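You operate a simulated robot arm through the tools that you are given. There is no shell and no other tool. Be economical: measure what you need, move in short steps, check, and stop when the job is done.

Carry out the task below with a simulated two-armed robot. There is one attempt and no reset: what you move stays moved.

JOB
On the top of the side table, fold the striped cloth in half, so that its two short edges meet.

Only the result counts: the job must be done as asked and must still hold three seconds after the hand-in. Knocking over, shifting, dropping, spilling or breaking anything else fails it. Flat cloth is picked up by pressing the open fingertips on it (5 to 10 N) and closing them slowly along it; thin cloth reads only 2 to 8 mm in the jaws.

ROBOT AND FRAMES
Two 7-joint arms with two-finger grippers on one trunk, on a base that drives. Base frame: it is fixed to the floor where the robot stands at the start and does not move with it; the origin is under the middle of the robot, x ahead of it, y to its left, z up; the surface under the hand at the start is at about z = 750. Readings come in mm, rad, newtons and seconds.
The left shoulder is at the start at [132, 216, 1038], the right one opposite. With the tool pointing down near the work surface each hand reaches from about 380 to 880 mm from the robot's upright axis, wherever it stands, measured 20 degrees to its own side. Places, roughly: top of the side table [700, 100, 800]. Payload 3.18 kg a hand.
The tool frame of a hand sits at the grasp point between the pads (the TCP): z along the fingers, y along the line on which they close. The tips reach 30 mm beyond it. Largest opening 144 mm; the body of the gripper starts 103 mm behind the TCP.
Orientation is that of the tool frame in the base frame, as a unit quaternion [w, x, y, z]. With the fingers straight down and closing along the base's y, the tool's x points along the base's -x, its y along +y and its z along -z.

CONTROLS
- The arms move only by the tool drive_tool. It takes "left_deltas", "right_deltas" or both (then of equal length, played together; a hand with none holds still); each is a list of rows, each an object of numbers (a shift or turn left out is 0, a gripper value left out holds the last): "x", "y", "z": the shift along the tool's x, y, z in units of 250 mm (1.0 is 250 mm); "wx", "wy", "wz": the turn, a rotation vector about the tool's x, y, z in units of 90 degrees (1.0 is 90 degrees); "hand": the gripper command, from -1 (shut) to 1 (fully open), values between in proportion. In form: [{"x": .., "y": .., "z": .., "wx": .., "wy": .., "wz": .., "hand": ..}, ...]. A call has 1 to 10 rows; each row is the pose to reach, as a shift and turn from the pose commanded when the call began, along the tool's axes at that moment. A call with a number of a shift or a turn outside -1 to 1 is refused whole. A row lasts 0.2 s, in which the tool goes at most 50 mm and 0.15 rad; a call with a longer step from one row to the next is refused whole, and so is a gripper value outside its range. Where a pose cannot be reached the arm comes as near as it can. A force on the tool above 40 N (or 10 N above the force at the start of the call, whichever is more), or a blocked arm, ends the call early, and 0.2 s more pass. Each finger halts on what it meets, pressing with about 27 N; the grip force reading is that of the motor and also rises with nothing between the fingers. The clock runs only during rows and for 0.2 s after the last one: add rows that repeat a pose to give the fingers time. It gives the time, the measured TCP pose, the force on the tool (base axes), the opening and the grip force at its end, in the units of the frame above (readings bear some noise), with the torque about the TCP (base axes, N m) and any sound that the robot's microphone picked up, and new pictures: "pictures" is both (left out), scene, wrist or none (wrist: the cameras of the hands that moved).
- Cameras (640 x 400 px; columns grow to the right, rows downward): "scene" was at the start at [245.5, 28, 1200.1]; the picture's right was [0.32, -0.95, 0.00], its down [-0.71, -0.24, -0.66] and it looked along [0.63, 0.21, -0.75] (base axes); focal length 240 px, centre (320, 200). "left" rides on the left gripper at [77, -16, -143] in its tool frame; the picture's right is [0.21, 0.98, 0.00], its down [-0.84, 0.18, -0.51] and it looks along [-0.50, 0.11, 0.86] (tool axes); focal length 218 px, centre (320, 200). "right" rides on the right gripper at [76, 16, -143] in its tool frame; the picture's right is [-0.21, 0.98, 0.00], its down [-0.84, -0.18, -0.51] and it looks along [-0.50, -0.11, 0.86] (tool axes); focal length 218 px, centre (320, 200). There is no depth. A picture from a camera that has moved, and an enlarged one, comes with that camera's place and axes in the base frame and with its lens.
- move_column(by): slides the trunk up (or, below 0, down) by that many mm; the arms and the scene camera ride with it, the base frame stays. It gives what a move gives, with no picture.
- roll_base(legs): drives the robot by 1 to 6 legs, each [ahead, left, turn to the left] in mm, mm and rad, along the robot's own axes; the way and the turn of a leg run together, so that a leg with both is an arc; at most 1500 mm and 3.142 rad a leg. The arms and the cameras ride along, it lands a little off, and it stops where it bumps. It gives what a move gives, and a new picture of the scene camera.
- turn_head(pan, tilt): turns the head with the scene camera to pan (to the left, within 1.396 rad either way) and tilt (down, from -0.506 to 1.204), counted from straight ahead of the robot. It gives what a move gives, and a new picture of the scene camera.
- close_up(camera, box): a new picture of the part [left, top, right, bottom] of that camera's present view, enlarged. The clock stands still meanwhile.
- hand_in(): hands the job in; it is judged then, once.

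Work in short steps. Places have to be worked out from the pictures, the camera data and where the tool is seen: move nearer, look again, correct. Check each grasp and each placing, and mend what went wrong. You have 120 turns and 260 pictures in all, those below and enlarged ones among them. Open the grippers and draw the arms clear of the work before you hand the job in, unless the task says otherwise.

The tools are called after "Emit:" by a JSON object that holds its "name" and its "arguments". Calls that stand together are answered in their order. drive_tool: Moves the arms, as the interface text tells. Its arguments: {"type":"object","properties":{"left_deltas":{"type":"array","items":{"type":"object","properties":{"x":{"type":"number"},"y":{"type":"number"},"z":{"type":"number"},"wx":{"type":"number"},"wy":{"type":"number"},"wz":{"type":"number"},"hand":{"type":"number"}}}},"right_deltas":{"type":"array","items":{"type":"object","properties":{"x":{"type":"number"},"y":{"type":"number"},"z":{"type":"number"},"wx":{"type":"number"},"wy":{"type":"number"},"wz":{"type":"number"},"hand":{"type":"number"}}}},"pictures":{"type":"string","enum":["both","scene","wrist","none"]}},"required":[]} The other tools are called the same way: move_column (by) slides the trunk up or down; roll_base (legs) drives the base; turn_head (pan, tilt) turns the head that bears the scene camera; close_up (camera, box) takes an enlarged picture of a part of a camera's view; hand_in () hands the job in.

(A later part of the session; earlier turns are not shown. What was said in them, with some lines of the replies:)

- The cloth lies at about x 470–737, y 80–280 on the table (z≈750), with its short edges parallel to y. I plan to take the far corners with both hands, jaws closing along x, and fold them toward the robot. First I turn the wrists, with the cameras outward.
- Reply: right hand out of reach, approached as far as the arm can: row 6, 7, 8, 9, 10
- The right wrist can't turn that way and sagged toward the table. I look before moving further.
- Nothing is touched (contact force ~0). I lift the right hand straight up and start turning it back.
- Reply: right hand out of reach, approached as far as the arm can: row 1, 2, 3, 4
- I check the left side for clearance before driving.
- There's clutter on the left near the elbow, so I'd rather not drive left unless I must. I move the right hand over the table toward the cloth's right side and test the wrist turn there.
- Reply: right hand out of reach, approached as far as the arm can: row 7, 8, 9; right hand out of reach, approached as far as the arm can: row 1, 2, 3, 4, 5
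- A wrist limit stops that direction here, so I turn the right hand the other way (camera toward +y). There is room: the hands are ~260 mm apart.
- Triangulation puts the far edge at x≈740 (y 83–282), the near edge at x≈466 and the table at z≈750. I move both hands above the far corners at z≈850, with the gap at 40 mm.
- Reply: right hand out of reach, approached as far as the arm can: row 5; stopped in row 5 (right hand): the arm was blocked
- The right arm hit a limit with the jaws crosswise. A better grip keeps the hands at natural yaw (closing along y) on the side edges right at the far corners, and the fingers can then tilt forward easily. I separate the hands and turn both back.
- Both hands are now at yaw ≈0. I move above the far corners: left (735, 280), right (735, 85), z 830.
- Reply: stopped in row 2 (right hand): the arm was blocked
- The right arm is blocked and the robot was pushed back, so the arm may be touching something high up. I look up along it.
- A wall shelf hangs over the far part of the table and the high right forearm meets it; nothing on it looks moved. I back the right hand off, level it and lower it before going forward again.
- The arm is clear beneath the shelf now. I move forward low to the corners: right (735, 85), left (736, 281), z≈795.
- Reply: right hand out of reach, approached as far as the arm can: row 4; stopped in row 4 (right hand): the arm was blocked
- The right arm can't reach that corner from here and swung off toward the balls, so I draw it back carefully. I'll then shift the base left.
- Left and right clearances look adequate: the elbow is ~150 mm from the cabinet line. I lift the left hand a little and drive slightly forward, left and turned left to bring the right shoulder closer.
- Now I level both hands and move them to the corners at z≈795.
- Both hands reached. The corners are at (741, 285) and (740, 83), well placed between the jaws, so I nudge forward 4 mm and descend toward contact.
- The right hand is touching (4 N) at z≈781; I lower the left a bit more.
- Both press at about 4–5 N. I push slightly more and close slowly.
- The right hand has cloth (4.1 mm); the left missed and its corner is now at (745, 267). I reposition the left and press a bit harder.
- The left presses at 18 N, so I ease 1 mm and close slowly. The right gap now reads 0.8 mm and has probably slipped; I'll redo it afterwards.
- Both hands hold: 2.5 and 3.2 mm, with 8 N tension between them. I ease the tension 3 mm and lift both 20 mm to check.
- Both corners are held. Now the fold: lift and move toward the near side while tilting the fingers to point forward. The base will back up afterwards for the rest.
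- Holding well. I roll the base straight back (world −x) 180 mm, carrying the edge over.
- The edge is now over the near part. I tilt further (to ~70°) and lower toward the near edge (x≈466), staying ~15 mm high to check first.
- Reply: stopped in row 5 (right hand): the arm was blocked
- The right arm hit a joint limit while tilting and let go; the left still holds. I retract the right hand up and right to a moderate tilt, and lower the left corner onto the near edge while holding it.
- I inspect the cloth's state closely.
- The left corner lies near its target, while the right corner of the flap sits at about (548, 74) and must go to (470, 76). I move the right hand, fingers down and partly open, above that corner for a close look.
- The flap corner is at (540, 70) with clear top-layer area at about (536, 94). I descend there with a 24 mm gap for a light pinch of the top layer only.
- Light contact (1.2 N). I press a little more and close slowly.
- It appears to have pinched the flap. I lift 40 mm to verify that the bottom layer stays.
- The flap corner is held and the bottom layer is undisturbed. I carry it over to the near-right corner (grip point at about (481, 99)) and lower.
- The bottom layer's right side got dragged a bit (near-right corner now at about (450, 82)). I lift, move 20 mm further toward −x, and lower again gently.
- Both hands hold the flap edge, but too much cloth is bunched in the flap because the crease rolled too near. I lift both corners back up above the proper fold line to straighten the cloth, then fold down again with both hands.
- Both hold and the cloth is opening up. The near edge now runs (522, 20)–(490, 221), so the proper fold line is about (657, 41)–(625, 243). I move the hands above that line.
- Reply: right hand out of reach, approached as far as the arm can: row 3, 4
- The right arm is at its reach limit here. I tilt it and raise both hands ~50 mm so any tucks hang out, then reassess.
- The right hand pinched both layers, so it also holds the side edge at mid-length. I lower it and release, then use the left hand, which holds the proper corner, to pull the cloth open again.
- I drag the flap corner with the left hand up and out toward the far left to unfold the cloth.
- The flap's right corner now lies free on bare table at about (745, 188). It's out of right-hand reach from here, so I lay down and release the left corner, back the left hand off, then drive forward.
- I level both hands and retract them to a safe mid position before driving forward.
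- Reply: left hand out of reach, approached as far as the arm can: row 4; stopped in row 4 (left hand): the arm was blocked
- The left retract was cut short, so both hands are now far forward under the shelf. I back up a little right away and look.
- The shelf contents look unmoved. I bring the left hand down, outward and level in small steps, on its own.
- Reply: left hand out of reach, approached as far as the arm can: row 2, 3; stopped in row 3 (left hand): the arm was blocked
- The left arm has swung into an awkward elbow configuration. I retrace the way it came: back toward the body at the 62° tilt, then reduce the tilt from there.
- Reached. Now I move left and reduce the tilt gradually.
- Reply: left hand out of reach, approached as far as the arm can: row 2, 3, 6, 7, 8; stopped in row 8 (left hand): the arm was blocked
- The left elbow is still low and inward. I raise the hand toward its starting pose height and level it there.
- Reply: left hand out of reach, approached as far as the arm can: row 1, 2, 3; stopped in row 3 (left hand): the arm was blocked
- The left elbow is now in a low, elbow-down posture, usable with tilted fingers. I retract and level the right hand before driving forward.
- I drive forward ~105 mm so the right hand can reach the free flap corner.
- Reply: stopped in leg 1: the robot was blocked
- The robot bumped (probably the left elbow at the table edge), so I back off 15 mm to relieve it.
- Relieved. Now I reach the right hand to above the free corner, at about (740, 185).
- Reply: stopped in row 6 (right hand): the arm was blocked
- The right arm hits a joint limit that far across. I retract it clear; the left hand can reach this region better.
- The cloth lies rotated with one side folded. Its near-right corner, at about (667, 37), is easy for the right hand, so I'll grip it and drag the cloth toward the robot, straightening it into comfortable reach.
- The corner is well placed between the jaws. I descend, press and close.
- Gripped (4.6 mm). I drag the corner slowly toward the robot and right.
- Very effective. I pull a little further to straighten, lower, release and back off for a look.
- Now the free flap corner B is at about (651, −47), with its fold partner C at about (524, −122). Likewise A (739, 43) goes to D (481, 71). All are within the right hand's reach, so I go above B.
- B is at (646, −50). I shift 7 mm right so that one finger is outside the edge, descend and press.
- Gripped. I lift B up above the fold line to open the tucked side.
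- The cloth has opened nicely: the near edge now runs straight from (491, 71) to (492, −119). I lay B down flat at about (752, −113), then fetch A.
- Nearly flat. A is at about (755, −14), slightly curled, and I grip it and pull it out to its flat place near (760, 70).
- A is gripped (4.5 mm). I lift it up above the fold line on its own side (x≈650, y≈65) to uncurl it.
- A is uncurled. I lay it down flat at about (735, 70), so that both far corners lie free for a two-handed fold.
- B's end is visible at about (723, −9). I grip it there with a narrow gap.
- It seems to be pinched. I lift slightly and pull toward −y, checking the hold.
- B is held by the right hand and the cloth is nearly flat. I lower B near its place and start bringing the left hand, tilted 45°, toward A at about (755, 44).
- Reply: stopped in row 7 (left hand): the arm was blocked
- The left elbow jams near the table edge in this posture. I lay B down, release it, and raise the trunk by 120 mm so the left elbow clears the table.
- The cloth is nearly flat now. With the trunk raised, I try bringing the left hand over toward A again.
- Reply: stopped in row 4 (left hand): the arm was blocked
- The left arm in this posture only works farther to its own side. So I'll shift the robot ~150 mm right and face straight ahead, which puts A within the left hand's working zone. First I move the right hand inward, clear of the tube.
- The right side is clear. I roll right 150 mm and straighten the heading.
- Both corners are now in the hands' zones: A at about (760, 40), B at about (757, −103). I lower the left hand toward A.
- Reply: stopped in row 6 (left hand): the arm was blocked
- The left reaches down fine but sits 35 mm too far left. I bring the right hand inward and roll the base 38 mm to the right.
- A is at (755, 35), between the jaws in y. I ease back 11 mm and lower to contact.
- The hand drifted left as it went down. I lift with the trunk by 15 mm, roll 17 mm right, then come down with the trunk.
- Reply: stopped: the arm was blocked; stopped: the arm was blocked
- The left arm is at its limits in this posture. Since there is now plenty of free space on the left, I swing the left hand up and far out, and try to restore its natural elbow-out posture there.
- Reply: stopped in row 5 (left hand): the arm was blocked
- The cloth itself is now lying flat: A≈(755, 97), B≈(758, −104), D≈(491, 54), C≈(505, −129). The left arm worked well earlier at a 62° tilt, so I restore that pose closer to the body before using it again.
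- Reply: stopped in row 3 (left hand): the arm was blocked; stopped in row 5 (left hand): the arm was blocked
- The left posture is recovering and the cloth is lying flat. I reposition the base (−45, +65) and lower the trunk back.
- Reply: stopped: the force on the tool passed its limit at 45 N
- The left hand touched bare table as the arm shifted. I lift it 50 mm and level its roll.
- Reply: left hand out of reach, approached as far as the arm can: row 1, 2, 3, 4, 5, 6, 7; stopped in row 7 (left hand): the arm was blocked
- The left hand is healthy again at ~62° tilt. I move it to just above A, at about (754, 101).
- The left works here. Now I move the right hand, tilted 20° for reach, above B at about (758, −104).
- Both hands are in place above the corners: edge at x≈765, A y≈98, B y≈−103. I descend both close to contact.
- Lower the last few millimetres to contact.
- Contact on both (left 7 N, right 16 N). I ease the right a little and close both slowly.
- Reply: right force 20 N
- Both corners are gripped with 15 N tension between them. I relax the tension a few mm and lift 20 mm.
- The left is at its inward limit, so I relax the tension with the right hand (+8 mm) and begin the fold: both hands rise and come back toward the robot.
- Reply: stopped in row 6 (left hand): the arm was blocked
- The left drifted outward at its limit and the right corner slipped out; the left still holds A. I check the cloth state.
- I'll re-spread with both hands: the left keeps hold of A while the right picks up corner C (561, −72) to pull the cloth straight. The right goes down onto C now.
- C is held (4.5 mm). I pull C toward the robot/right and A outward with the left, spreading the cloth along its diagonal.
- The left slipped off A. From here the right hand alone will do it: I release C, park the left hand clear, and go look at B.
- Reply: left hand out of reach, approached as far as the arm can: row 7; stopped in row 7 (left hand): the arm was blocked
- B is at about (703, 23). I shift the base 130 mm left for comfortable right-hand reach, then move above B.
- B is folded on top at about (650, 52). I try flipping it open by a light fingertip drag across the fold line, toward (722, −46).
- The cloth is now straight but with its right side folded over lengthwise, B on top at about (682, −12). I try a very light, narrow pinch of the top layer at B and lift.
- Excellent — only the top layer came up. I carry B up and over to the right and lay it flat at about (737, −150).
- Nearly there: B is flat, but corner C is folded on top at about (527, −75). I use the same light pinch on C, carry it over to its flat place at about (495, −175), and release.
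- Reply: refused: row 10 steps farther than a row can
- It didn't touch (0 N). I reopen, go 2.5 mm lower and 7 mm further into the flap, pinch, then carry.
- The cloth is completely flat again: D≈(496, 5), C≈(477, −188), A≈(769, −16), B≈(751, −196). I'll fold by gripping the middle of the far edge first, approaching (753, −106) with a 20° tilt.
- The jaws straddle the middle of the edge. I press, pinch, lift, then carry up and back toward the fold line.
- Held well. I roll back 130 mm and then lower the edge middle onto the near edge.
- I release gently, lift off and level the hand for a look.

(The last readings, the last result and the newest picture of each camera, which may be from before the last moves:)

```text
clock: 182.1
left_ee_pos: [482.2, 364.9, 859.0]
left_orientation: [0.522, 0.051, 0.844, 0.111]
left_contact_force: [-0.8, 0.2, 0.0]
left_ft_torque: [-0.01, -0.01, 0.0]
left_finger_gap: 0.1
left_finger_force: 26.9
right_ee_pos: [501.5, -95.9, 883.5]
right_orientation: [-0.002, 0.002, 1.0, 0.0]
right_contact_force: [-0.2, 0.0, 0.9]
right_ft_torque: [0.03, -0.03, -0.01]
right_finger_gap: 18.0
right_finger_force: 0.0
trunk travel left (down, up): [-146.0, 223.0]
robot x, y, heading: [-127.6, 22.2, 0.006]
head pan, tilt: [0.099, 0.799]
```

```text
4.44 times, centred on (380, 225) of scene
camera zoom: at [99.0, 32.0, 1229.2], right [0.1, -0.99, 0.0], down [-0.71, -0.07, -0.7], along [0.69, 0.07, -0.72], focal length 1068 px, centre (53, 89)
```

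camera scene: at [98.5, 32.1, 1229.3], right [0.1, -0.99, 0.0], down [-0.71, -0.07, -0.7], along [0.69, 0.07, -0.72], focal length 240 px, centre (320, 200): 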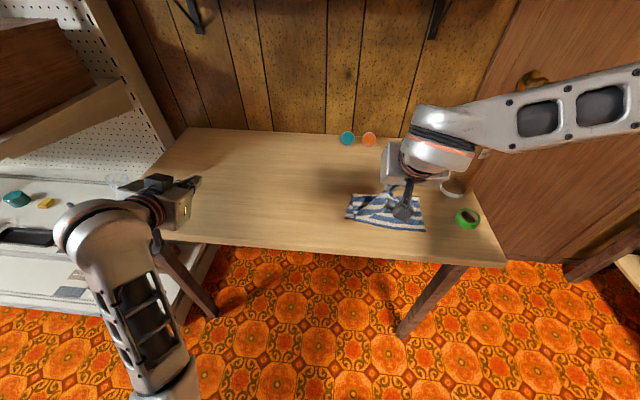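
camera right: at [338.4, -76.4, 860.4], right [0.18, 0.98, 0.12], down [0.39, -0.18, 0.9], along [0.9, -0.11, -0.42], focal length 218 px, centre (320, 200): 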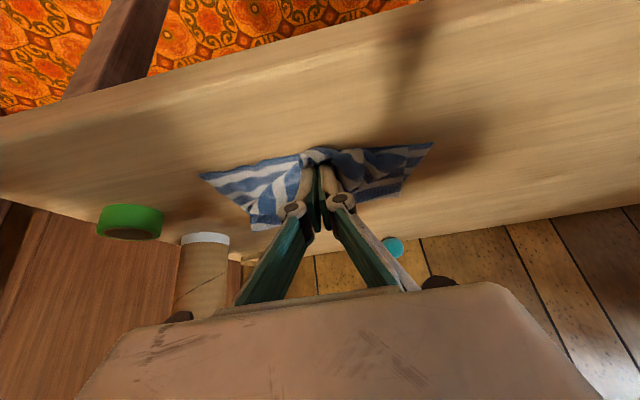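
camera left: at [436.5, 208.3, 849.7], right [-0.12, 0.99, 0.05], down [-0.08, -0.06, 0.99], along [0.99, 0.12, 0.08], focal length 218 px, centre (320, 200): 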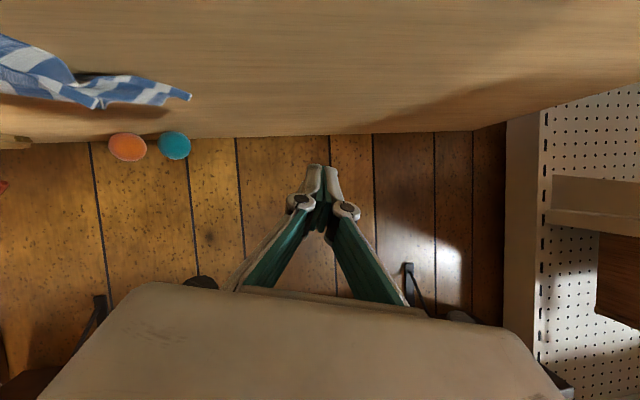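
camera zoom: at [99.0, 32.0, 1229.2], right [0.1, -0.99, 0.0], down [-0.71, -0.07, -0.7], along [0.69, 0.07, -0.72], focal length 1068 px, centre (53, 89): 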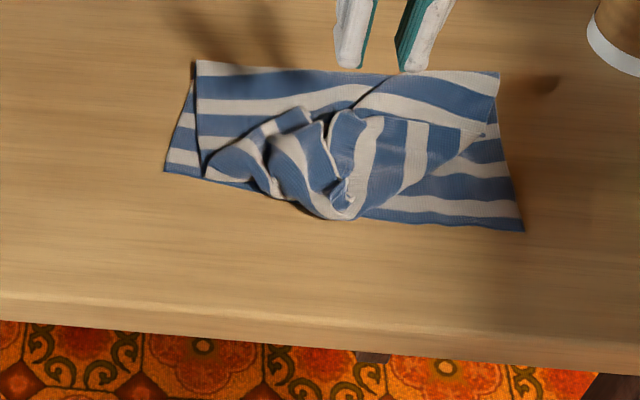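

The middle meets the near edge and the crease is straight, but corners B and A are bunched in the middle at about (548, −92) and (546, −72). I pinch B's lobe lightly and carry it out to C (477, −189).

Emit:
{"name": "drive_tool", "arguments": {"right_deltas": [{"x": -0.09, "y": -0.01, "z": 0.1, "hand": -0.76}, {"x": -0.174, "y": -0.02, "z": 0.2, "hand": -0.76}, {"x": -0.174, "y": -0.02, "z": 0.3, "hand": -0.76}, {"x": -0.174, "y": -0.02, "z": 0.37, "hand": -0.76}, {"x": -0.174, "y": -0.02, "z": 0.4, "hand": -0.76}, {"x": -0.174, "y": -0.02, "z": 0.4, "hand": -0.82}, {"x": -0.174, "y": -0.02, "z": 0.4, "hand": -0.9}, {"x": -0.174, "y": -0.02, "z": 0.4, "hand": -1}, {"x": -0.174, "y": -0.02, "z": 0.4, "hand": -1}, {"x": -0.174, "y": -0.02, "z": 0.3, "hand": -1}], "pictures": "wrist"}}

Emit:
{"name": "drive_tool", "arguments": {"right_deltas": [{"z": -0.1}, {"z": -0.2}, {"z": -0.24, "y": -0.08, "x": 0.03}, {"z": -0.24, "y": -0.16, "x": 0.08}, {"z": -0.22, "y": -0.24, "x": 0.14}, {"z": -0.12, "y": -0.29, "x": 0.2}, {"z": 0.0, "y": -0.296, "x": 0.232}, {"z": 0.085, "y": -0.296, "x": 0.232}, {"z": 0.085, "y": -0.296, "x": 0.232, "hand": -0.75}, {"z": -0.08, "y": -0.296, "x": 0.232, "hand": -0.75}], "pictures": "none"}}

Emit:
{"name": "drive_tool", "arguments": {"right_deltas": [{"z": -0.15}, {"z": -0.3}, {"z": -0.34, "x": -0.1}], "pictures": "wrist"}}

Emit:
{"name": "close_up", "arguments": {"camera": "scene", "box": [310, 180, 450, 270]}}

```text
clock: 184.3
left_ee_pos: [482.0, 366.0, 860.1]
left_orientation: [0.522, 0.051, 0.844, 0.111]
left_contact_force: [0.2, -0.1, -0.1]
left_ft_torque: [-0.01, 0.01, 0.03]
left_finger_gap: 0.1
left_finger_force: 26.7
right_ee_pos: [545.2, -99.8, 810.0]
right_orientation: [-0.001, 0.002, 1.0, 0.0]
right_contact_force: [0.7, -0.7, -0.6]
right_ft_torque: [-0.01, 0.0, -0.01]
right_finger_gap: 0.8
right_finger_force: 23.9
trunk travel left (down, up): [-146.0, 223.0]
robot x, y, heading: [-130.7, 19.4, -0.002]
head pan, tilt: [0.099, 0.799]
camera right: at [470.2, -82.5, 953.1], right [0.21, 0.98, 0.0], down [0.84, -0.18, 0.51], along [0.49, -0.11, -0.86], focal length 218 px, centre (320, 200)
```

right: 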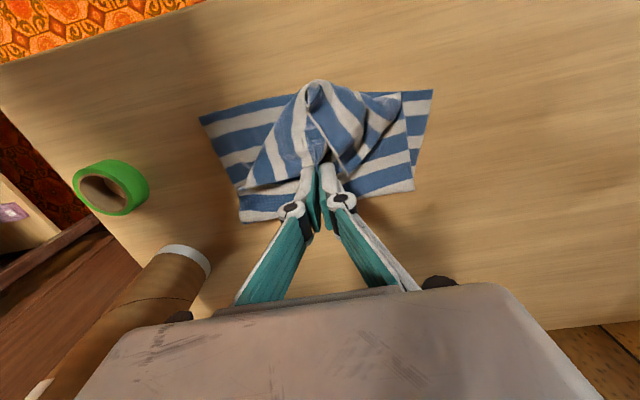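

```text
clock: 186.5
left_ee_pos: [481.9, 366.3, 860.0]
left_orientation: [0.522, 0.052, 0.844, 0.11]
left_contact_force: [-1.4, 0.4, 0.5]
left_ft_torque: [-0.01, -0.02, 0.03]
left_finger_gap: 0.0
left_finger_force: 27.1
right_ee_pos: [487.2, -172.5, 829.4]
right_orientation: [0.0, 0.003, 1.0, -0.001]
right_contact_force: [0.0, 0.0, 0.3]
right_ft_torque: [-0.03, -0.04, 0.01]
right_finger_gap: 18.1
right_finger_force: 0.1
trunk travel left (down, up): [-146.0, 223.0]
robot x, y, heading: [-129.2, 21.0, 0.001]
head pan, tilt: [0.099, 0.799]
```

```text
clock: 187.3
left_ee_pos: [483.2, 365.3, 858.5]
left_orientation: [0.521, 0.051, 0.845, 0.111]
left_contact_force: [0.5, 0.3, -0.5]
left_ft_torque: [0.03, -0.04, -0.01]
left_finger_gap: 0.1
left_finger_force: 27.1
right_ee_pos: [512.8, -172.3, 912.3]
right_orientation: [-0.002, 0.002, 1.0, 0.0]
right_contact_force: [0.0, -0.2, -0.3]
right_ft_torque: [-0.01, 0.02, -0.01]
right_finger_gap: 17.9
right_finger_force: 0.0
trunk travel left (down, up): [-146.0, 223.0]
robot x, y, heading: [-129.7, 20.8, -0.0]
head pan, tilt: [0.099, 0.799]
camera right: at [437.1, -155.5, 1055.9], right [0.21, 0.98, 0.0], down [0.84, -0.18, 0.5], along [0.49, -0.11, -0.86], focal length 218 px, centre (320, 200)
```

right: 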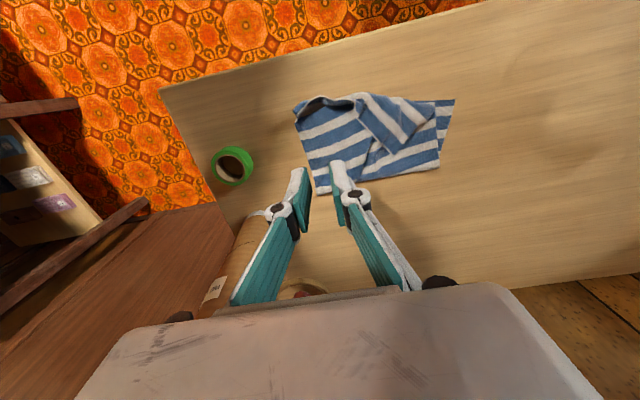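

```text
4.44 times, centred on (380, 225) of scene
camera zoom: at [99.9, 32.2, 1228.8], right [0.1, -0.99, 0.0], down [-0.71, -0.07, -0.7], along [0.69, 0.07, -0.72], focal length 1068 px, centre (53, 89)
```

zoom: 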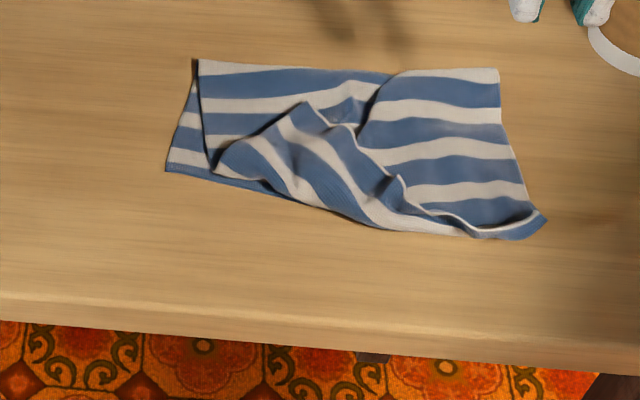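

Excellent — the right half is folded neatly with B on C. I do the same for A: light pinch at about (540, −66), carry to D (498, 8).

Emit:
{"name": "drive_tool", "arguments": {"right_deltas": [{"x": -0.03, "y": 0.15, "z": 0.05, "hand": -0.76}, {"x": -0.07, "y": 0.3, "z": 0.12, "hand": -0.76}, {"x": -0.108, "y": 0.424, "z": 0.22, "hand": -0.76}, {"x": -0.108, "y": 0.424, "z": 0.33, "hand": -0.76}, {"x": -0.108, "y": 0.424, "z": 0.43, "hand": -0.76}, {"x": -0.108, "y": 0.424, "z": 0.49, "hand": -0.76}, {"x": -0.108, "y": 0.424, "z": 0.514, "hand": -0.78}, {"x": -0.108, "y": 0.424, "z": 0.514, "hand": -0.86}, {"x": -0.108, "y": 0.424, "z": 0.514, "hand": -1}, {"x": -0.108, "y": 0.424, "z": 0.514, "hand": -1}], "pictures": "wrist"}}

Emit:
{"name": "drive_tool", "arguments": {"right_deltas": [{"z": -0.1}, {"z": -0.22}, {"z": -0.32}, {"z": -0.34, "y": 0.08, "x": 0.03}, {"z": -0.32, "y": 0.17, "x": 0.08}, {"z": -0.22, "y": 0.24, "x": 0.12}, {"z": -0.1, "y": 0.24, "x": 0.128}, {"z": -0.012, "y": 0.24, "x": 0.128}, {"z": -0.012, "y": 0.24, "x": 0.128, "hand": -0.75}, {"z": -0.15, "y": 0.24, "x": 0.128, "hand": -0.75}], "pictures": "none"}}

Emit:
{"name": "drive_tool", "arguments": {"right_deltas": [{"z": -0.15}, {"z": -0.3, "y": -0.1}, {"z": -0.34, "y": -0.28}, {"z": -0.34, "y": -0.46}], "pictures": "wrist"}}

Emit:
{"name": "close_up", "arguments": {"camera": "scene", "box": [310, 180, 450, 270]}}

```text
clock: 189.5
left_ee_pos: [482.2, 365.2, 857.9]
left_orientation: [0.521, 0.051, 0.844, 0.111]
left_contact_force: [0.3, -0.6, 0.1]
left_ft_torque: [-0.02, 0.03, 0.0]
left_finger_gap: 0.0
left_finger_force: 26.8
right_ee_pos: [539.7, -69.1, 784.8]
right_orientation: [-0.001, 0.003, 1.0, 0.0]
right_contact_force: [-0.2, 0.2, 0.1]
right_ft_torque: [0.03, -0.04, 0.05]
right_finger_gap: 0.0
right_finger_force: 26.7
trunk travel left (down, up): [-146.0, 223.0]
robot x, y, heading: [-127.3, 17.1, 0.002]
head pan, tilt: [0.099, 0.799]
camera right: at [463.6, -50.6, 928.4], right [0.21, 0.98, 0.0], down [0.84, -0.18, 0.51], along [0.49, -0.11, -0.86], focal length 218 px, centre (320, 200)
```

right: 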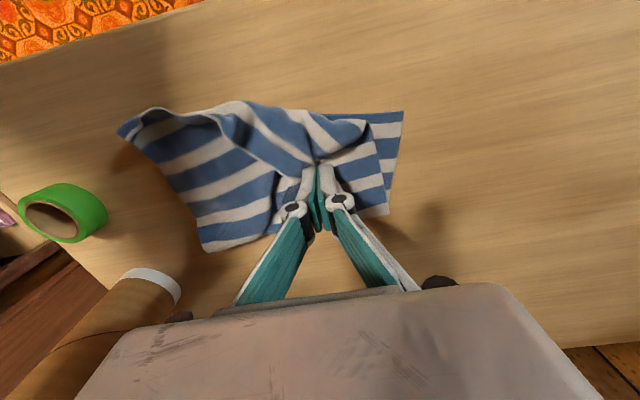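

```text
clock: 191.7
left_ee_pos: [483.0, 365.3, 860.5]
left_orientation: [0.522, 0.051, 0.844, 0.111]
left_contact_force: [0.0, 0.1, 0.2]
left_ft_torque: [-0.01, 0.01, 0.0]
left_finger_gap: 0.2
left_finger_force: 27.4
right_ee_pos: [509.5, -7.7, 824.3]
right_orientation: [0.0, 0.003, 1.0, 0.0]
right_contact_force: [0.0, 0.8, -0.4]
right_ft_torque: [-0.02, -0.03, -0.01]
right_finger_gap: 17.9
right_finger_force: 0.2
trunk travel left (down, up): [-146.0, 223.0]
robot x, y, heading: [-129.2, 21.0, -0.0]
head pan, tilt: [0.099, 0.799]
```

```text
clock: 192.7
left_ee_pos: [482.9, 365.8, 859.6]
left_orientation: [0.522, 0.052, 0.844, 0.111]
left_contact_force: [-0.2, -0.9, 0.0]
left_ft_torque: [0.04, 0.02, 0.05]
left_finger_gap: 0.0
left_finger_force: 27.2
right_ee_pos: [509.5, -122.9, 908.3]
right_orientation: [-0.001, 0.003, 1.0, 0.0]
right_contact_force: [0.3, 1.0, -0.1]
right_ft_torque: [0.06, 0.01, -0.01]
right_finger_gap: 18.1
right_finger_force: 0.1
trunk travel left (down, up): [-146.0, 223.0]
robot x, y, heading: [-128.0, 20.0, 0.004]
head pan, tilt: [0.099, 0.799]
camera right: at [433.3, -106.1, 1051.2], right [0.21, 0.98, 0.0], down [0.84, -0.18, 0.51], along [0.49, -0.11, -0.86], focal length 218 px, centre (320, 200)
```

right: 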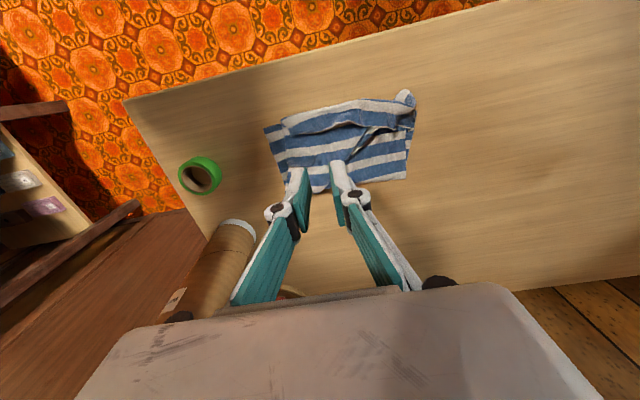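

```text
4.44 times, centred on (380, 225) of scene
camera zoom: at [99.1, 31.3, 1229.1], right [0.1, -0.99, 0.0], down [-0.71, -0.07, -0.7], along [0.69, 0.07, -0.72], focal length 1068 px, centre (53, 89)
```

zoom: 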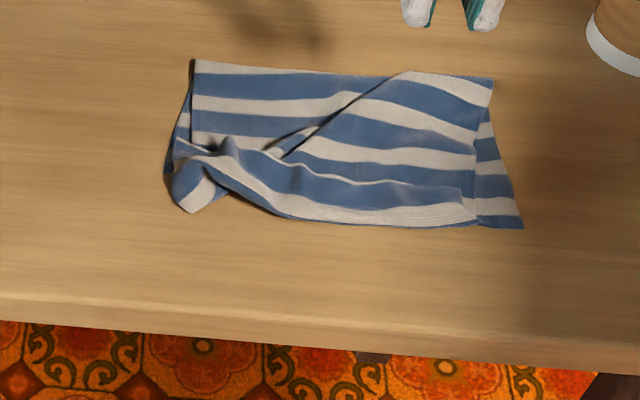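

Nearly there: the flap sits ~27 mm too far left, so B needs to move right and A overshoots curled. I lightly pinch near B (492, −150) and shift it ~30 mm toward C.

Emit:
{"name": "drive_tool", "arguments": {"right_deltas": [{"x": 0.035, "y": -0.054, "z": 0.14, "hand": -0.76}, {"x": 0.07, "y": -0.108, "z": 0.28, "hand": -0.76}, {"x": 0.07, "y": -0.108, "z": 0.4, "hand": -0.76}, {"x": 0.07, "y": -0.108, "z": 0.46, "hand": -0.76}, {"x": 0.07, "y": -0.108, "z": 0.499, "hand": -0.76}, {"x": 0.07, "y": -0.108, "z": 0.499, "hand": -0.84}, {"x": 0.07, "y": -0.108, "z": 0.499, "hand": -0.92}, {"x": 0.07, "y": -0.108, "z": 0.499, "hand": -1}, {"x": 0.07, "y": -0.108, "z": 0.499, "hand": -1}, {"x": 0.07, "y": -0.108, "z": 0.44, "hand": -1}], "pictures": "wrist"}}

Emit:
{"name": "drive_tool", "arguments": {"right_deltas": [{"z": -0.06}, {"z": -0.08, "y": -0.06, "x": 0.01}, {"z": -0.06, "y": -0.12, "x": 0.02}, {"z": 0.0, "y": -0.125, "x": 0.02}, {"z": 0.055, "y": -0.125, "x": 0.02}, {"z": 0.055, "y": -0.125, "x": 0.02, "hand": -0.75}, {"z": -0.1, "y": -0.125, "x": 0.02, "hand": -0.75}, {"z": -0.25, "y": -0.125, "x": 0.02, "hand": -0.75}, {"z": -0.4, "y": -0.125, "x": 0.0, "hand": -0.75}, {"z": -0.44, "y": -0.125, "x": -0.1, "hand": -0.75}], "pictures": "wrist"}}

Emit:
{"name": "close_up", "arguments": {"camera": "scene", "box": [310, 180, 450, 270]}}

```text
clock: 194.9
left_ee_pos: [482.8, 366.5, 859.2]
left_orientation: [0.521, 0.052, 0.845, 0.11]
left_contact_force: [-0.2, -0.5, -0.7]
left_ft_torque: [0.0, -0.03, 0.0]
left_finger_gap: 0.0
left_finger_force: 27.5
right_ee_pos: [489.9, -150.5, 797.1]
right_orientation: [-0.001, 0.003, 1.0, -0.001]
right_contact_force: [-0.5, 0.2, 1.5]
right_ft_torque: [-0.11, 0.02, 0.0]
right_finger_gap: 3.7
right_finger_force: 35.2
trunk travel left (down, up): [-146.0, 223.0]
robot x, y, heading: [-126.6, 20.3, 0.001]
head pan, tilt: [0.099, 0.799]
camera right: at [414.8, -132.6, 941.5], right [0.21, 0.98, 0.0], down [0.84, -0.18, 0.51], along [0.49, -0.11, -0.86], focal length 218 px, centre (320, 200)
```

right: 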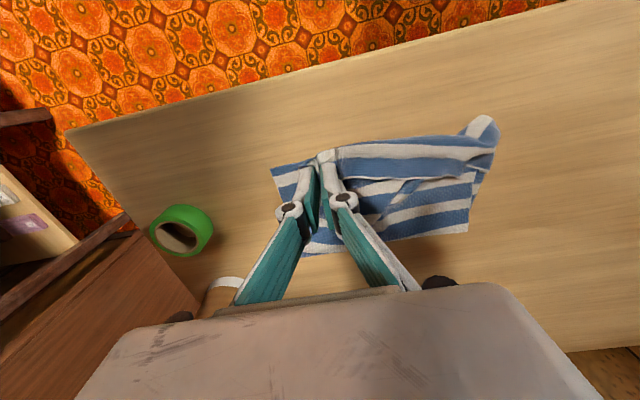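

```text
clock: 197.1
left_ee_pos: [482.8, 366.1, 858.3]
left_orientation: [0.521, 0.052, 0.845, 0.11]
left_contact_force: [-0.4, -0.2, -0.5]
left_ft_torque: [-0.02, -0.02, 0.01]
left_finger_gap: 0.1
left_finger_force: 27.0
right_ee_pos: [517.0, -179.5, 907.0]
right_orientation: [-0.003, 0.002, 1.0, 0.0]
right_contact_force: [0.6, -0.6, 0.7]
right_ft_torque: [-0.05, 0.01, 0.0]
right_finger_gap: 18.2
right_finger_force: 0.1
trunk travel left (down, up): [-146.0, 223.0]
robot x, y, heading: [-130.8, 18.2, 0.0]
head pan, tilt: [0.099, 0.799]
camera right: at [441.8, -162.8, 1050.2], right [0.21, 0.98, 0.0], down [0.84, -0.18, 0.5], along [0.49, -0.11, -0.86], focal length 218 px, centre (320, 200)
```

right: 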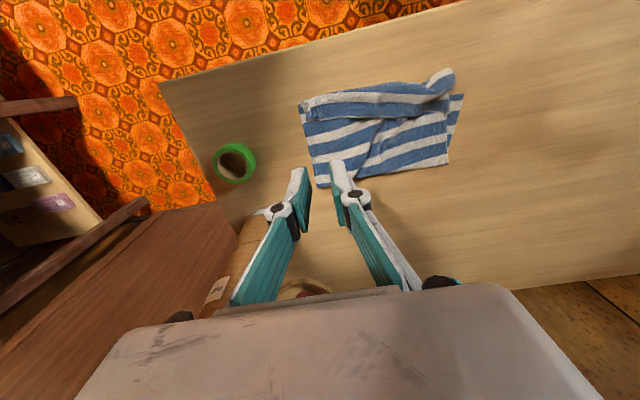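

```text
4.44 times, centred on (380, 225) of scene
camera zoom: at [99.9, 32.2, 1228.8], right [0.1, -0.99, 0.0], down [-0.71, -0.07, -0.7], along [0.69, 0.07, -0.72], focal length 1068 px, centre (53, 89)
```

zoom: 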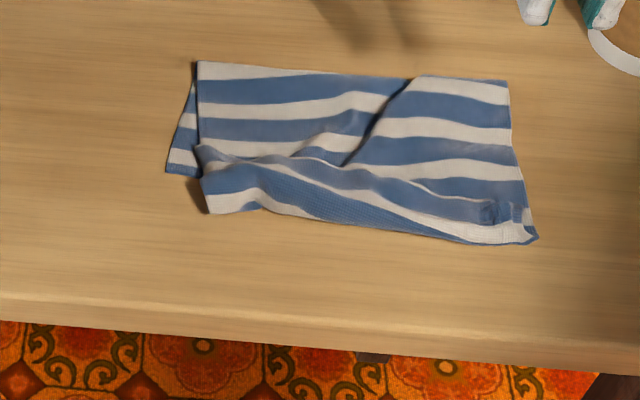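

The right half is aligned well. Now I take the overshooting A corner at about (484, −32) and shift it ~(+24, +26) onto D.

Emit:
{"name": "drive_tool", "arguments": {"right_deltas": [{"x": 0.03, "y": 0.15, "z": 0.05, "hand": -0.76}, {"x": 0.07, "y": 0.3, "z": 0.12, "hand": -0.76}, {"x": 0.1, "y": 0.45, "z": 0.2, "hand": -0.76}, {"x": 0.132, "y": 0.59, "z": 0.28, "hand": -0.76}, {"x": 0.132, "y": 0.59, "z": 0.38, "hand": -0.76}, {"x": 0.132, "y": 0.59, "z": 0.46, "hand": -0.76}, {"x": 0.132, "y": 0.59, "z": 0.498, "hand": -0.76}, {"x": 0.132, "y": 0.59, "z": 0.498, "hand": -0.87}, {"x": 0.132, "y": 0.59, "z": 0.498, "hand": -1}, {"x": 0.132, "y": 0.59, "z": 0.498, "hand": -1}], "pictures": "wrist"}}

Emit:
{"name": "drive_tool", "arguments": {"right_deltas": [{"z": -0.06}, {"z": -0.12}, {"z": -0.14, "x": -0.05, "y": 0.05}, {"z": -0.12, "x": -0.096, "y": 0.104}, {"z": -0.05, "x": -0.096, "y": 0.104}, {"z": 0.0, "x": -0.096, "y": 0.104}, {"z": 0.0, "x": -0.096, "y": 0.104, "hand": -0.75}, {"z": -0.15, "x": -0.096, "y": 0.104, "hand": -0.75}, {"z": -0.3, "x": -0.096, "y": 0.104, "hand": -0.75}, {"z": -0.45, "x": -0.096, "y": 0.05, "hand": -0.75}], "pictures": "wrist"}}

Emit:
{"name": "close_up", "arguments": {"camera": "scene", "box": [310, 180, 450, 270]}}

```text
clock: 199.3
left_ee_pos: [482.3, 366.7, 859.0]
left_orientation: [0.522, 0.052, 0.845, 0.11]
left_contact_force: [-0.1, 0.8, -0.1]
left_ft_torque: [-0.03, -0.01, 0.01]
left_finger_gap: 0.0
left_finger_force: 27.0
right_ee_pos: [482.7, -32.5, 782.5]
right_orientation: [0.0, 0.003, 1.0, 0.0]
right_contact_force: [0.0, -0.1, -0.3]
right_ft_torque: [0.01, -0.02, 0.0]
right_finger_gap: 0.0
right_finger_force: 27.1
trunk travel left (down, up): [-146.0, 223.0]
robot x, y, heading: [-129.9, 20.9, -0.001]
head pan, tilt: [0.099, 0.799]
camera right: at [407.4, -14.9, 926.5], right [0.21, 0.98, 0.0], down [0.84, -0.18, 0.51], along [0.49, -0.11, -0.86], focal length 218 px, centre (320, 200)
```

right: 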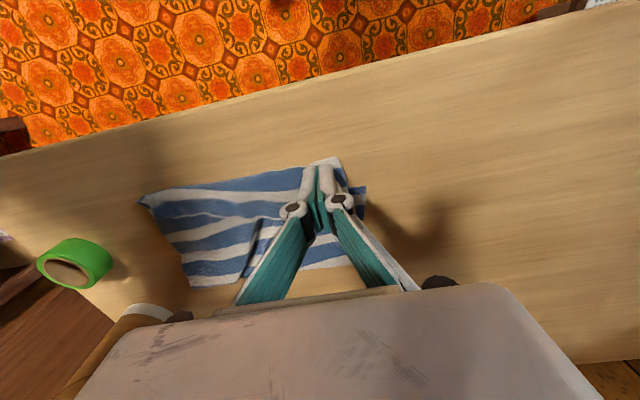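

```text
clock: 201.5
left_ee_pos: [482.5, 366.0, 860.0]
left_orientation: [0.523, 0.051, 0.844, 0.111]
left_contact_force: [0.1, 0.2, 0.6]
left_ft_torque: [0.01, 0.01, 0.01]
left_finger_gap: 0.1
left_finger_force: 27.2
right_ee_pos: [507.6, -20.5, 897.1]
right_orientation: [0.001, 0.003, 1.0, 0.0]
right_contact_force: [0.0, -0.1, -0.1]
right_ft_torque: [0.03, -0.05, 0.0]
right_finger_gap: 18.1
right_finger_force: 0.0
trunk travel left (down, up): [-146.0, 223.0]
robot x, y, heading: [-130.4, 22.9, 0.001]
head pan, tilt: [0.099, 0.799]
camera right: at [431.8, -4.0, 1040.5], right [0.21, 0.98, 0.0], down [0.84, -0.18, 0.51], along [0.49, -0.11, -0.86], focal length 218 px, centre (320, 200)
```

right: 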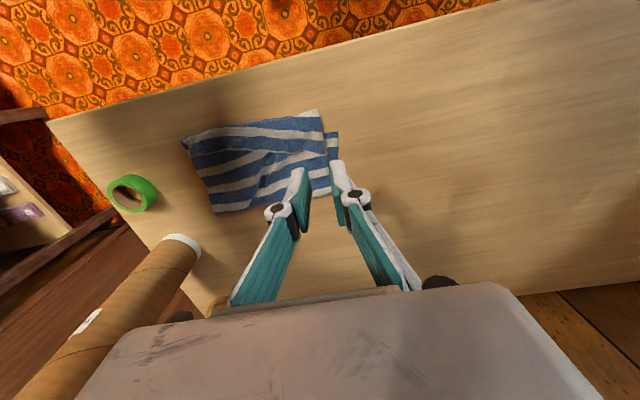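

```text
4.44 times, centred on (380, 225) of scene
camera zoom: at [98.3, 31.8, 1229.5], right [0.1, -0.99, 0.0], down [-0.71, -0.07, -0.7], along [0.69, 0.07, -0.72], focal length 1068 px, centre (53, 89)
```

zoom: 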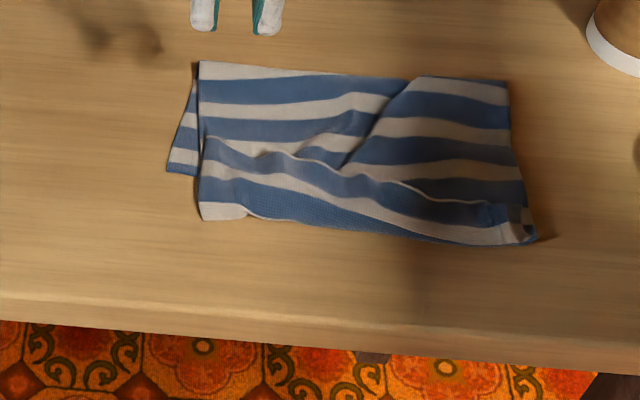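

The left moving edge (hem) now lies near (524, −15), with some excess folded at the near side. I use one more pinch to lift it and lay it on D, then withdraw.

Emit:
{"name": "drive_tool", "arguments": {"right_deltas": [{"x": -0.01, "y": -0.01, "z": 0.15, "hand": -0.76}, {"x": -0.016, "y": -0.016, "z": 0.3, "hand": -0.76}, {"x": -0.016, "y": -0.016, "z": 0.4, "hand": -0.76}, {"x": -0.016, "y": -0.016, "z": 0.44, "hand": -0.76}, {"x": -0.016, "y": -0.016, "z": 0.456, "hand": -0.76}, {"x": -0.016, "y": -0.016, "z": 0.456, "hand": -0.84}, {"x": -0.016, "y": -0.016, "z": 0.456, "hand": -0.92}, {"x": -0.016, "y": -0.016, "z": 0.456, "hand": -1}, {"x": -0.016, "y": -0.016, "z": 0.456, "hand": -1}, {"x": -0.016, "y": -0.016, "z": 0.38, "hand": -1}], "pictures": "none"}}

Emit:
{"name": "drive_tool", "arguments": {"right_deltas": [{"z": -0.1}, {"z": -0.2}, {"z": -0.28, "x": -0.08}, {"z": -0.26, "x": -0.1, "y": 0.06}, {"z": -0.16, "x": -0.04, "y": 0.08}, {"z": -0.04, "x": 0.008, "y": 0.08}, {"z": 0.06, "x": 0.008, "y": 0.08}, {"z": 0.06, "x": 0.008, "y": 0.08, "hand": -0.75}, {"z": -0.1, "x": 0.008, "y": 0.08, "hand": -0.75}, {"z": -0.25, "x": 0.008, "y": 0.08, "hand": -0.75}], "pictures": "none"}}

Emit:
{"name": "drive_tool", "arguments": {"right_deltas": [{"z": -0.15, "y": -0.05}, {"z": -0.2, "y": -0.2}], "pictures": "wrist"}}

Emit:
{"name": "close_up", "arguments": {"camera": "scene", "box": [310, 180, 450, 270]}}

```text
clock: 203.7
left_ee_pos: [481.4, 365.6, 860.0]
left_orientation: [0.522, 0.051, 0.844, 0.111]
left_contact_force: [-0.1, 0.0, -0.8]
left_ft_torque: [0.02, -0.02, 0.0]
left_finger_gap: 0.0
left_finger_force: 26.8
right_ee_pos: [511.3, -24.8, 801.9]
right_orientation: [0.0, 0.003, 1.0, 0.0]
right_contact_force: [-0.4, -0.3, 1.2]
right_ft_torque: [-0.02, -0.02, -0.01]
right_finger_gap: 3.9
right_finger_force: 33.7
trunk travel left (down, up): [-146.0, 223.0]
robot x, y, heading: [-131.4, 19.8, 0.003]
head pan, tilt: [0.099, 0.799]
```

```text
clock: 205.9
left_ee_pos: [482.9, 366.6, 858.8]
left_orientation: [0.522, 0.051, 0.844, 0.111]
left_contact_force: [0.5, -0.4, 0.4]
left_ft_torque: [0.01, 0.0, -0.01]
left_finger_gap: 0.0
left_finger_force: 26.5
right_ee_pos: [508.3, -3.3, 863.1]
right_orientation: [-0.001, 0.003, 1.0, -0.001]
right_contact_force: [-0.4, -0.3, -0.4]
right_ft_torque: [0.0, -0.02, 0.05]
right_finger_gap: 17.8
right_finger_force: 0.1
trunk travel left (down, up): [-146.0, 223.0]
robot x, y, heading: [-130.7, 19.1, 0.0]
head pan, tilt: [0.099, 0.799]
```

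```text
clock: 206.5
left_ee_pos: [481.4, 363.9, 859.2]
left_orientation: [0.522, 0.051, 0.844, 0.111]
left_contact_force: [0.1, -0.4, -0.7]
left_ft_torque: [-0.03, 0.01, 0.05]
left_finger_gap: 0.0
left_finger_force: 26.5
right_ee_pos: [509.4, -54.0, 912.0]
right_orientation: [-0.002, 0.003, 1.0, 0.0]
right_contact_force: [0.2, -0.5, 0.2]
right_ft_torque: [0.04, 0.0, 0.01]
right_finger_gap: 18.0
right_finger_force: 0.0
trunk travel left (down, up): [-146.0, 223.0]
robot x, y, heading: [-126.2, 19.5, -0.002]
head pan, tilt: [0.099, 0.799]
camera right: at [433.9, -37.3, 1055.4], right [0.22, 0.98, 0.0], down [0.84, -0.19, 0.51], along [0.49, -0.11, -0.86], focal length 218 px, centre (320, 200)
```

right: 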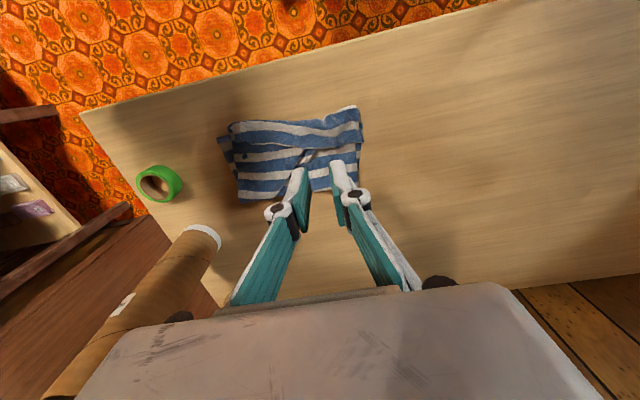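

```text
4.44 times, centred on (380, 225) of scene
camera zoom: at [99.6, 31.2, 1229.0], right [0.1, -0.99, 0.0], down [-0.71, -0.07, -0.7], along [0.69, 0.07, -0.72], focal length 1068 px, centre (53, 89)
5 turns are left
```

zoom: 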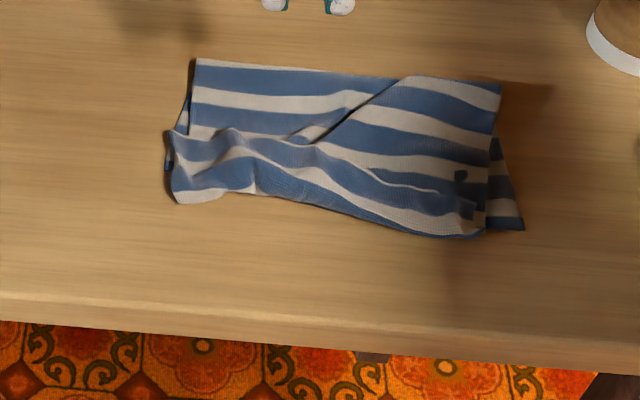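

I make two last touch-ups: shift the B side ~25 mm right, then draw the middle of the hem ~30 mm to the near edge.

Emit:
{"name": "drive_tool", "arguments": {"right_deltas": [{"x": 0.02, "y": -0.13, "z": 0.1, "hand": -0.76}, {"x": 0.05, "y": -0.26, "z": 0.2, "hand": -0.76}, {"x": 0.07, "y": -0.392, "z": 0.3, "hand": -0.76}, {"x": 0.07, "y": -0.392, "z": 0.4, "hand": -0.76}, {"x": 0.07, "y": -0.392, "z": 0.48, "hand": -0.76}, {"x": 0.07, "y": -0.392, "z": 0.514, "hand": -0.76}, {"x": 0.07, "y": -0.392, "z": 0.514, "hand": -0.87}, {"x": 0.07, "y": -0.392, "z": 0.514, "hand": -1}, {"x": 0.07, "y": -0.392, "z": 0.514, "hand": -1}, {"x": 0.07, "y": -0.392, "z": 0.46, "hand": -1}], "pictures": "none"}}

Emit:
{"name": "drive_tool", "arguments": {"right_deltas": [{"z": -0.05}, {"z": -0.06, "y": -0.05}, {"z": -0.04, "y": -0.1}, {"z": 0.05, "y": -0.1}, {"z": 0.05, "y": -0.1, "hand": -0.75}, {"z": -0.1, "y": -0.1, "hand": -0.75}, {"z": -0.25, "y": -0.1, "hand": -0.75}, {"z": -0.4, "y": -0.1, "hand": -0.75}, {"z": -0.45, "y": -0.1, "hand": -0.75}], "pictures": "none"}}

Emit:
{"name": "close_up", "arguments": {"camera": "scene", "box": [310, 180, 450, 270]}}

Emit:
{"name": "drive_tool", "arguments": {"right_deltas": [{"x": -0.02, "y": 0.14, "z": 0.1, "hand": -0.76}, {"x": -0.05, "y": 0.28, "z": 0.2, "hand": -0.76}, {"x": -0.08, "y": 0.424, "z": 0.3, "hand": -0.76}, {"x": -0.08, "y": 0.424, "z": 0.4, "hand": -0.76}, {"x": -0.08, "y": 0.424, "z": 0.47, "hand": -0.76}, {"x": -0.08, "y": 0.424, "z": 0.503, "hand": -0.76}, {"x": -0.08, "y": 0.424, "z": 0.503, "hand": -0.87}, {"x": -0.08, "y": 0.424, "z": 0.503, "hand": -1}, {"x": -0.08, "y": 0.424, "z": 0.503, "hand": -1}, {"x": -0.08, "y": 0.424, "z": 0.46, "hand": -1}], "pictures": "none"}}

Emit:
{"name": "drive_tool", "arguments": {"right_deltas": [{"z": -0.04, "x": 0.04}, {"z": -0.04, "x": 0.09}, {"z": 0.0, "x": 0.13}, {"z": 0.035, "x": 0.13}, {"z": 0.035, "x": 0.13, "hand": -0.75}, {"z": -0.1, "x": 0.13, "hand": -0.75}, {"z": -0.25, "x": 0.13, "hand": -0.75}, {"z": -0.4, "x": 0.1, "hand": -0.75}], "pictures": "none"}}

Emit:
{"name": "close_up", "arguments": {"camera": "scene", "box": [310, 180, 450, 270]}}

```text
clock: 208.7
left_ee_pos: [483.4, 365.7, 858.0]
left_orientation: [0.522, 0.05, 0.844, 0.112]
left_contact_force: [0.1, 0.3, 0.4]
left_ft_torque: [-0.02, -0.01, -0.02]
left_finger_gap: 0.0
left_finger_force: 26.9
right_ee_pos: [491.0, -152.5, 799.2]
right_orientation: [-0.001, 0.003, 1.0, -0.001]
right_contact_force: [1.2, -0.3, 0.6]
right_ft_torque: [-0.03, 0.02, 0.0]
right_finger_gap: 3.5
right_finger_force: 22.9
trunk travel left (down, up): [-146.0, 223.0]
robot x, y, heading: [-126.7, 19.5, 0.001]
head pan, tilt: [0.099, 0.799]
```

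```text
clock: 210.7
left_ee_pos: [481.9, 365.5, 858.1]
left_orientation: [0.521, 0.051, 0.845, 0.111]
left_contact_force: [0.0, 0.2, 0.1]
left_ft_torque: [0.04, 0.02, 0.0]
left_finger_gap: 0.3
left_finger_force: 27.6
right_ee_pos: [488.6, -178.6, 911.7]
right_orientation: [-0.001, 0.002, 1.0, 0.0]
right_contact_force: [-0.3, 0.6, 0.0]
right_ft_torque: [0.01, 0.02, 0.02]
right_finger_gap: 17.8
right_finger_force: 0.1
trunk travel left (down, up): [-146.0, 223.0]
robot x, y, heading: [-131.8, 21.0, 0.006]
head pan, tilt: [0.099, 0.799]
```

```text
4.44 times, centred on (380, 225) of scene
camera zoom: at [99.3, 32.0, 1229.1], right [0.1, -0.99, 0.0], down [-0.71, -0.07, -0.7], along [0.69, 0.07, -0.72], focal length 1068 px, centre (53, 89)
```

zoom: 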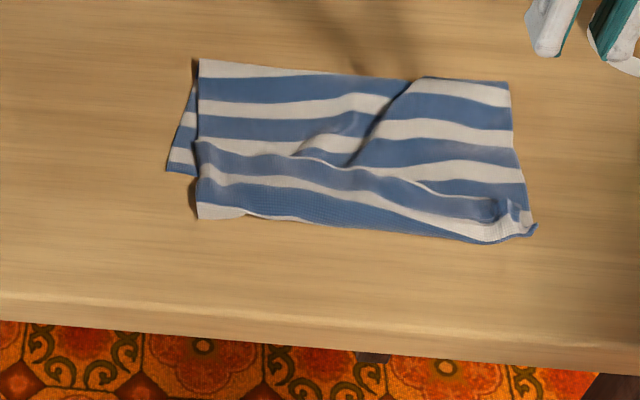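

```text
clock: 212.9
left_ee_pos: [481.9, 365.8, 859.5]
left_orientation: [0.522, 0.051, 0.844, 0.112]
left_contact_force: [0.4, -1.6, -0.3]
left_ft_torque: [0.01, 0.0, -0.01]
left_finger_gap: 0.3
left_finger_force: 27.5
right_ee_pos: [510.7, -72.0, 796.9]
right_orientation: [-0.001, 0.002, 1.0, -0.001]
right_contact_force: [0.8, 0.6, -0.2]
right_ft_torque: [0.04, 0.02, -0.01]
right_finger_gap: 0.2
right_finger_force: 27.2
trunk travel left (down, up): [-146.0, 223.0]
robot x, y, heading: [-128.6, 23.8, 0.003]
head pan, tilt: [0.099, 0.799]
```

```text
clock: 214.7
left_ee_pos: [482.6, 365.8, 859.1]
left_orientation: [0.522, 0.051, 0.844, 0.11]
left_contact_force: [-0.4, -0.2, -0.7]
left_ft_torque: [0.03, 0.0, -0.02]
left_finger_gap: 0.0
left_finger_force: 26.7
right_ee_pos: [488.1, -72.5, 895.4]
right_orientation: [-0.001, 0.002, 1.0, 0.0]
right_contact_force: [0.7, 0.3, 0.0]
right_ft_torque: [-0.01, -0.03, 0.01]
right_finger_gap: 17.6
right_finger_force: 0.1
trunk travel left (down, up): [-146.0, 223.0]
robot x, y, heading: [-131.2, 21.9, 0.004]
head pan, tilt: [0.099, 0.799]
```

```text
4.44 times, centred on (380, 225) of scene
camera zoom: at [98.7, 32.2, 1229.4], right [0.1, -0.99, 0.0], down [-0.71, -0.07, -0.7], along [0.69, 0.07, -0.72], focal length 1068 px, centre (53, 89)
4 turns are left
```

zoom: 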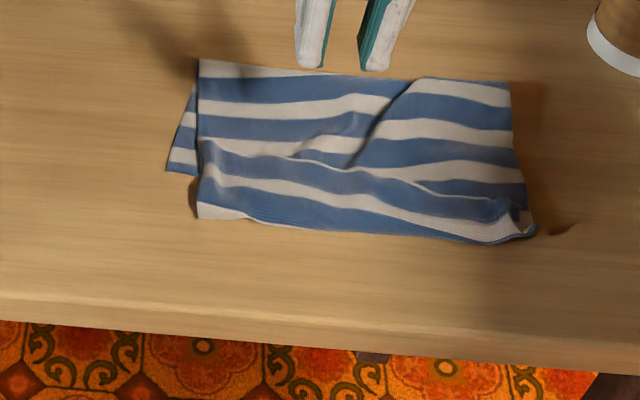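

One last adjustment: pinch the left part of the hem and draw it ~22 mm to the near edge, then open both grippers and draw clear.

Emit:
{"name": "drive_tool", "arguments": {"right_deltas": [{"x": -0.05, "y": 0.09, "z": 0.12, "hand": -0.76}, {"x": -0.104, "y": 0.182, "z": 0.24, "hand": -0.76}, {"x": -0.104, "y": 0.182, "z": 0.34, "hand": -0.76}, {"x": -0.104, "y": 0.182, "z": 0.42, "hand": -0.76}, {"x": -0.104, "y": 0.182, "z": 0.447, "hand": -0.76}, {"x": -0.104, "y": 0.182, "z": 0.447, "hand": -0.86}, {"x": -0.104, "y": 0.182, "z": 0.447, "hand": -1}, {"x": -0.104, "y": 0.182, "z": 0.447, "hand": -1}, {"x": -0.104, "y": 0.182, "z": 0.4, "hand": -1}], "pictures": "none"}}

Emit:
{"name": "drive_tool", "arguments": {"right_deltas": [{"z": -0.04, "x": 0.04}, {"z": -0.04, "x": 0.09, "y": 0.02}, {"z": 0.0, "x": 0.1, "y": 0.02}, {"z": 0.04, "x": 0.1, "y": 0.02}, {"z": 0.04, "x": 0.1, "y": 0.02, "hand": -0.75}, {"z": -0.1, "x": 0.1, "y": 0.02, "hand": -0.7}, {"z": -0.25, "x": 0.1, "y": 0.02, "hand": -0.5}, {"z": -0.4, "x": 0.1, "y": 0.02, "hand": -0.2}], "left_deltas": [{"hand": -0.9}, {"hand": -0.7}, {"hand": -0.5}, {"hand": -0.3}, {"hand": 0.0}, {"hand": 0.0}, {"hand": 0.0}, {"hand": 0.0}], "pictures": "none"}}

Emit:
{"name": "drive_tool", "arguments": {"right_deltas": [{"z": -0.1, "y": -0.1}, {"z": -0.15, "y": -0.25}, {"z": -0.15, "y": -0.4}, {"z": -0.15, "y": -0.5}], "pictures": "none"}}

Emit:
{"name": "close_up", "arguments": {"camera": "scene", "box": [310, 180, 450, 270]}}

```text
clock: 216.7
left_ee_pos: [481.8, 364.6, 860.2]
left_orientation: [0.521, 0.051, 0.845, 0.111]
left_contact_force: [0.4, -1.0, -0.3]
left_ft_torque: [0.01, 0.01, -0.01]
left_finger_gap: 0.1
left_finger_force: 27.1
right_ee_pos: [512.0, -26.6, 796.9]
right_orientation: [-0.001, 0.003, 1.0, 0.0]
right_contact_force: [-0.6, -0.1, 3.2]
right_ft_torque: [0.16, -0.03, -0.01]
right_finger_gap: 2.7
right_finger_force: 31.7
trunk travel left (down, up): [-146.0, 223.0]
robot x, y, heading: [-130.9, 19.3, -0.002]
head pan, tilt: [0.099, 0.799]
```

```text
clock: 218.5
left_ee_pos: [482.0, 365.8, 859.3]
left_orientation: [0.522, 0.051, 0.844, 0.111]
left_contact_force: [0.3, 0.3, 0.0]
left_ft_torque: [0.02, 0.02, 0.04]
left_finger_gap: 72.1
left_finger_force: 0.1
right_ee_pos: [486.0, -21.1, 898.0]
right_orientation: [0.0, 0.003, 1.0, -0.001]
right_contact_force: [-1.5, 0.7, 0.7]
right_ft_torque: [0.04, 0.01, 0.03]
right_finger_gap: 57.9
right_finger_force: 0.2
trunk travel left (down, up): [-146.0, 223.0]
robot x, y, heading: [-128.7, 18.6, 0.004]
head pan, tilt: [0.099, 0.799]
```

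```text
clock: 219.5
left_ee_pos: [482.9, 365.5, 859.0]
left_orientation: [0.522, 0.052, 0.844, 0.111]
left_contact_force: [0.5, 0.1, -0.1]
left_ft_torque: [0.02, -0.01, 0.0]
left_finger_gap: 71.9
left_finger_force: 0.0
right_ee_pos: [486.6, -146.6, 933.7]
right_orientation: [-0.001, 0.003, 1.0, 0.0]
right_contact_force: [-0.1, -0.4, -0.3]
right_ft_torque: [0.01, -0.02, 0.01]
right_finger_gap: 57.7
right_finger_force: 0.1
trunk travel left (down, up): [-146.0, 223.0]
robot x, y, heading: [-131.4, 17.4, 0.002]
head pan, tilt: [0.099, 0.799]
```

```text
4.44 times, centred on (380, 225) of scene
camera zoom: at [99.2, 31.7, 1229.1], right [0.1, -0.99, 0.0], down [-0.71, -0.07, -0.7], along [0.69, 0.07, -0.72], focal length 1068 px, centre (53, 89)
3 turns are left
```

zoom: 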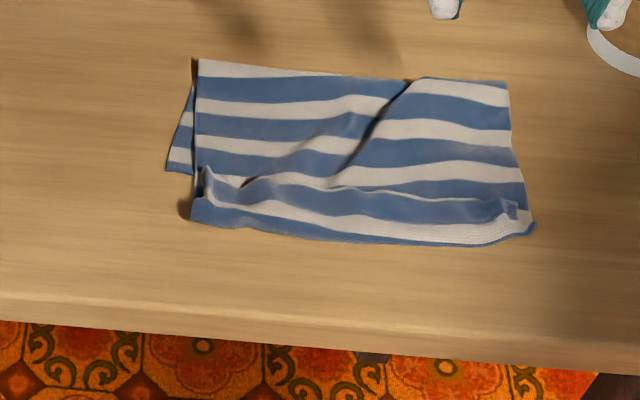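

The fold is neater, both hands are clear and the grippers are open. Handing in.

Emit:
{"name": "hand_in", "arguments": {}}

```text
The job is handed in.
```

I folded the striped cloth in half and handed it in, but the fold isn't clean: the short edges meet on the right and are about 20–30 mm apart on the left. The flap is still slightly wrinkled near that edge. The cloth was dragged and turned several times on the way, so it now lies about 80–90 mm farther right on the table than at the start.

The right arm bumped the wall shelf early on, and the robot once bumped what was probably the table edge. I saw nothing knocked over or moved, but I didn't recheck the shelf at the end.
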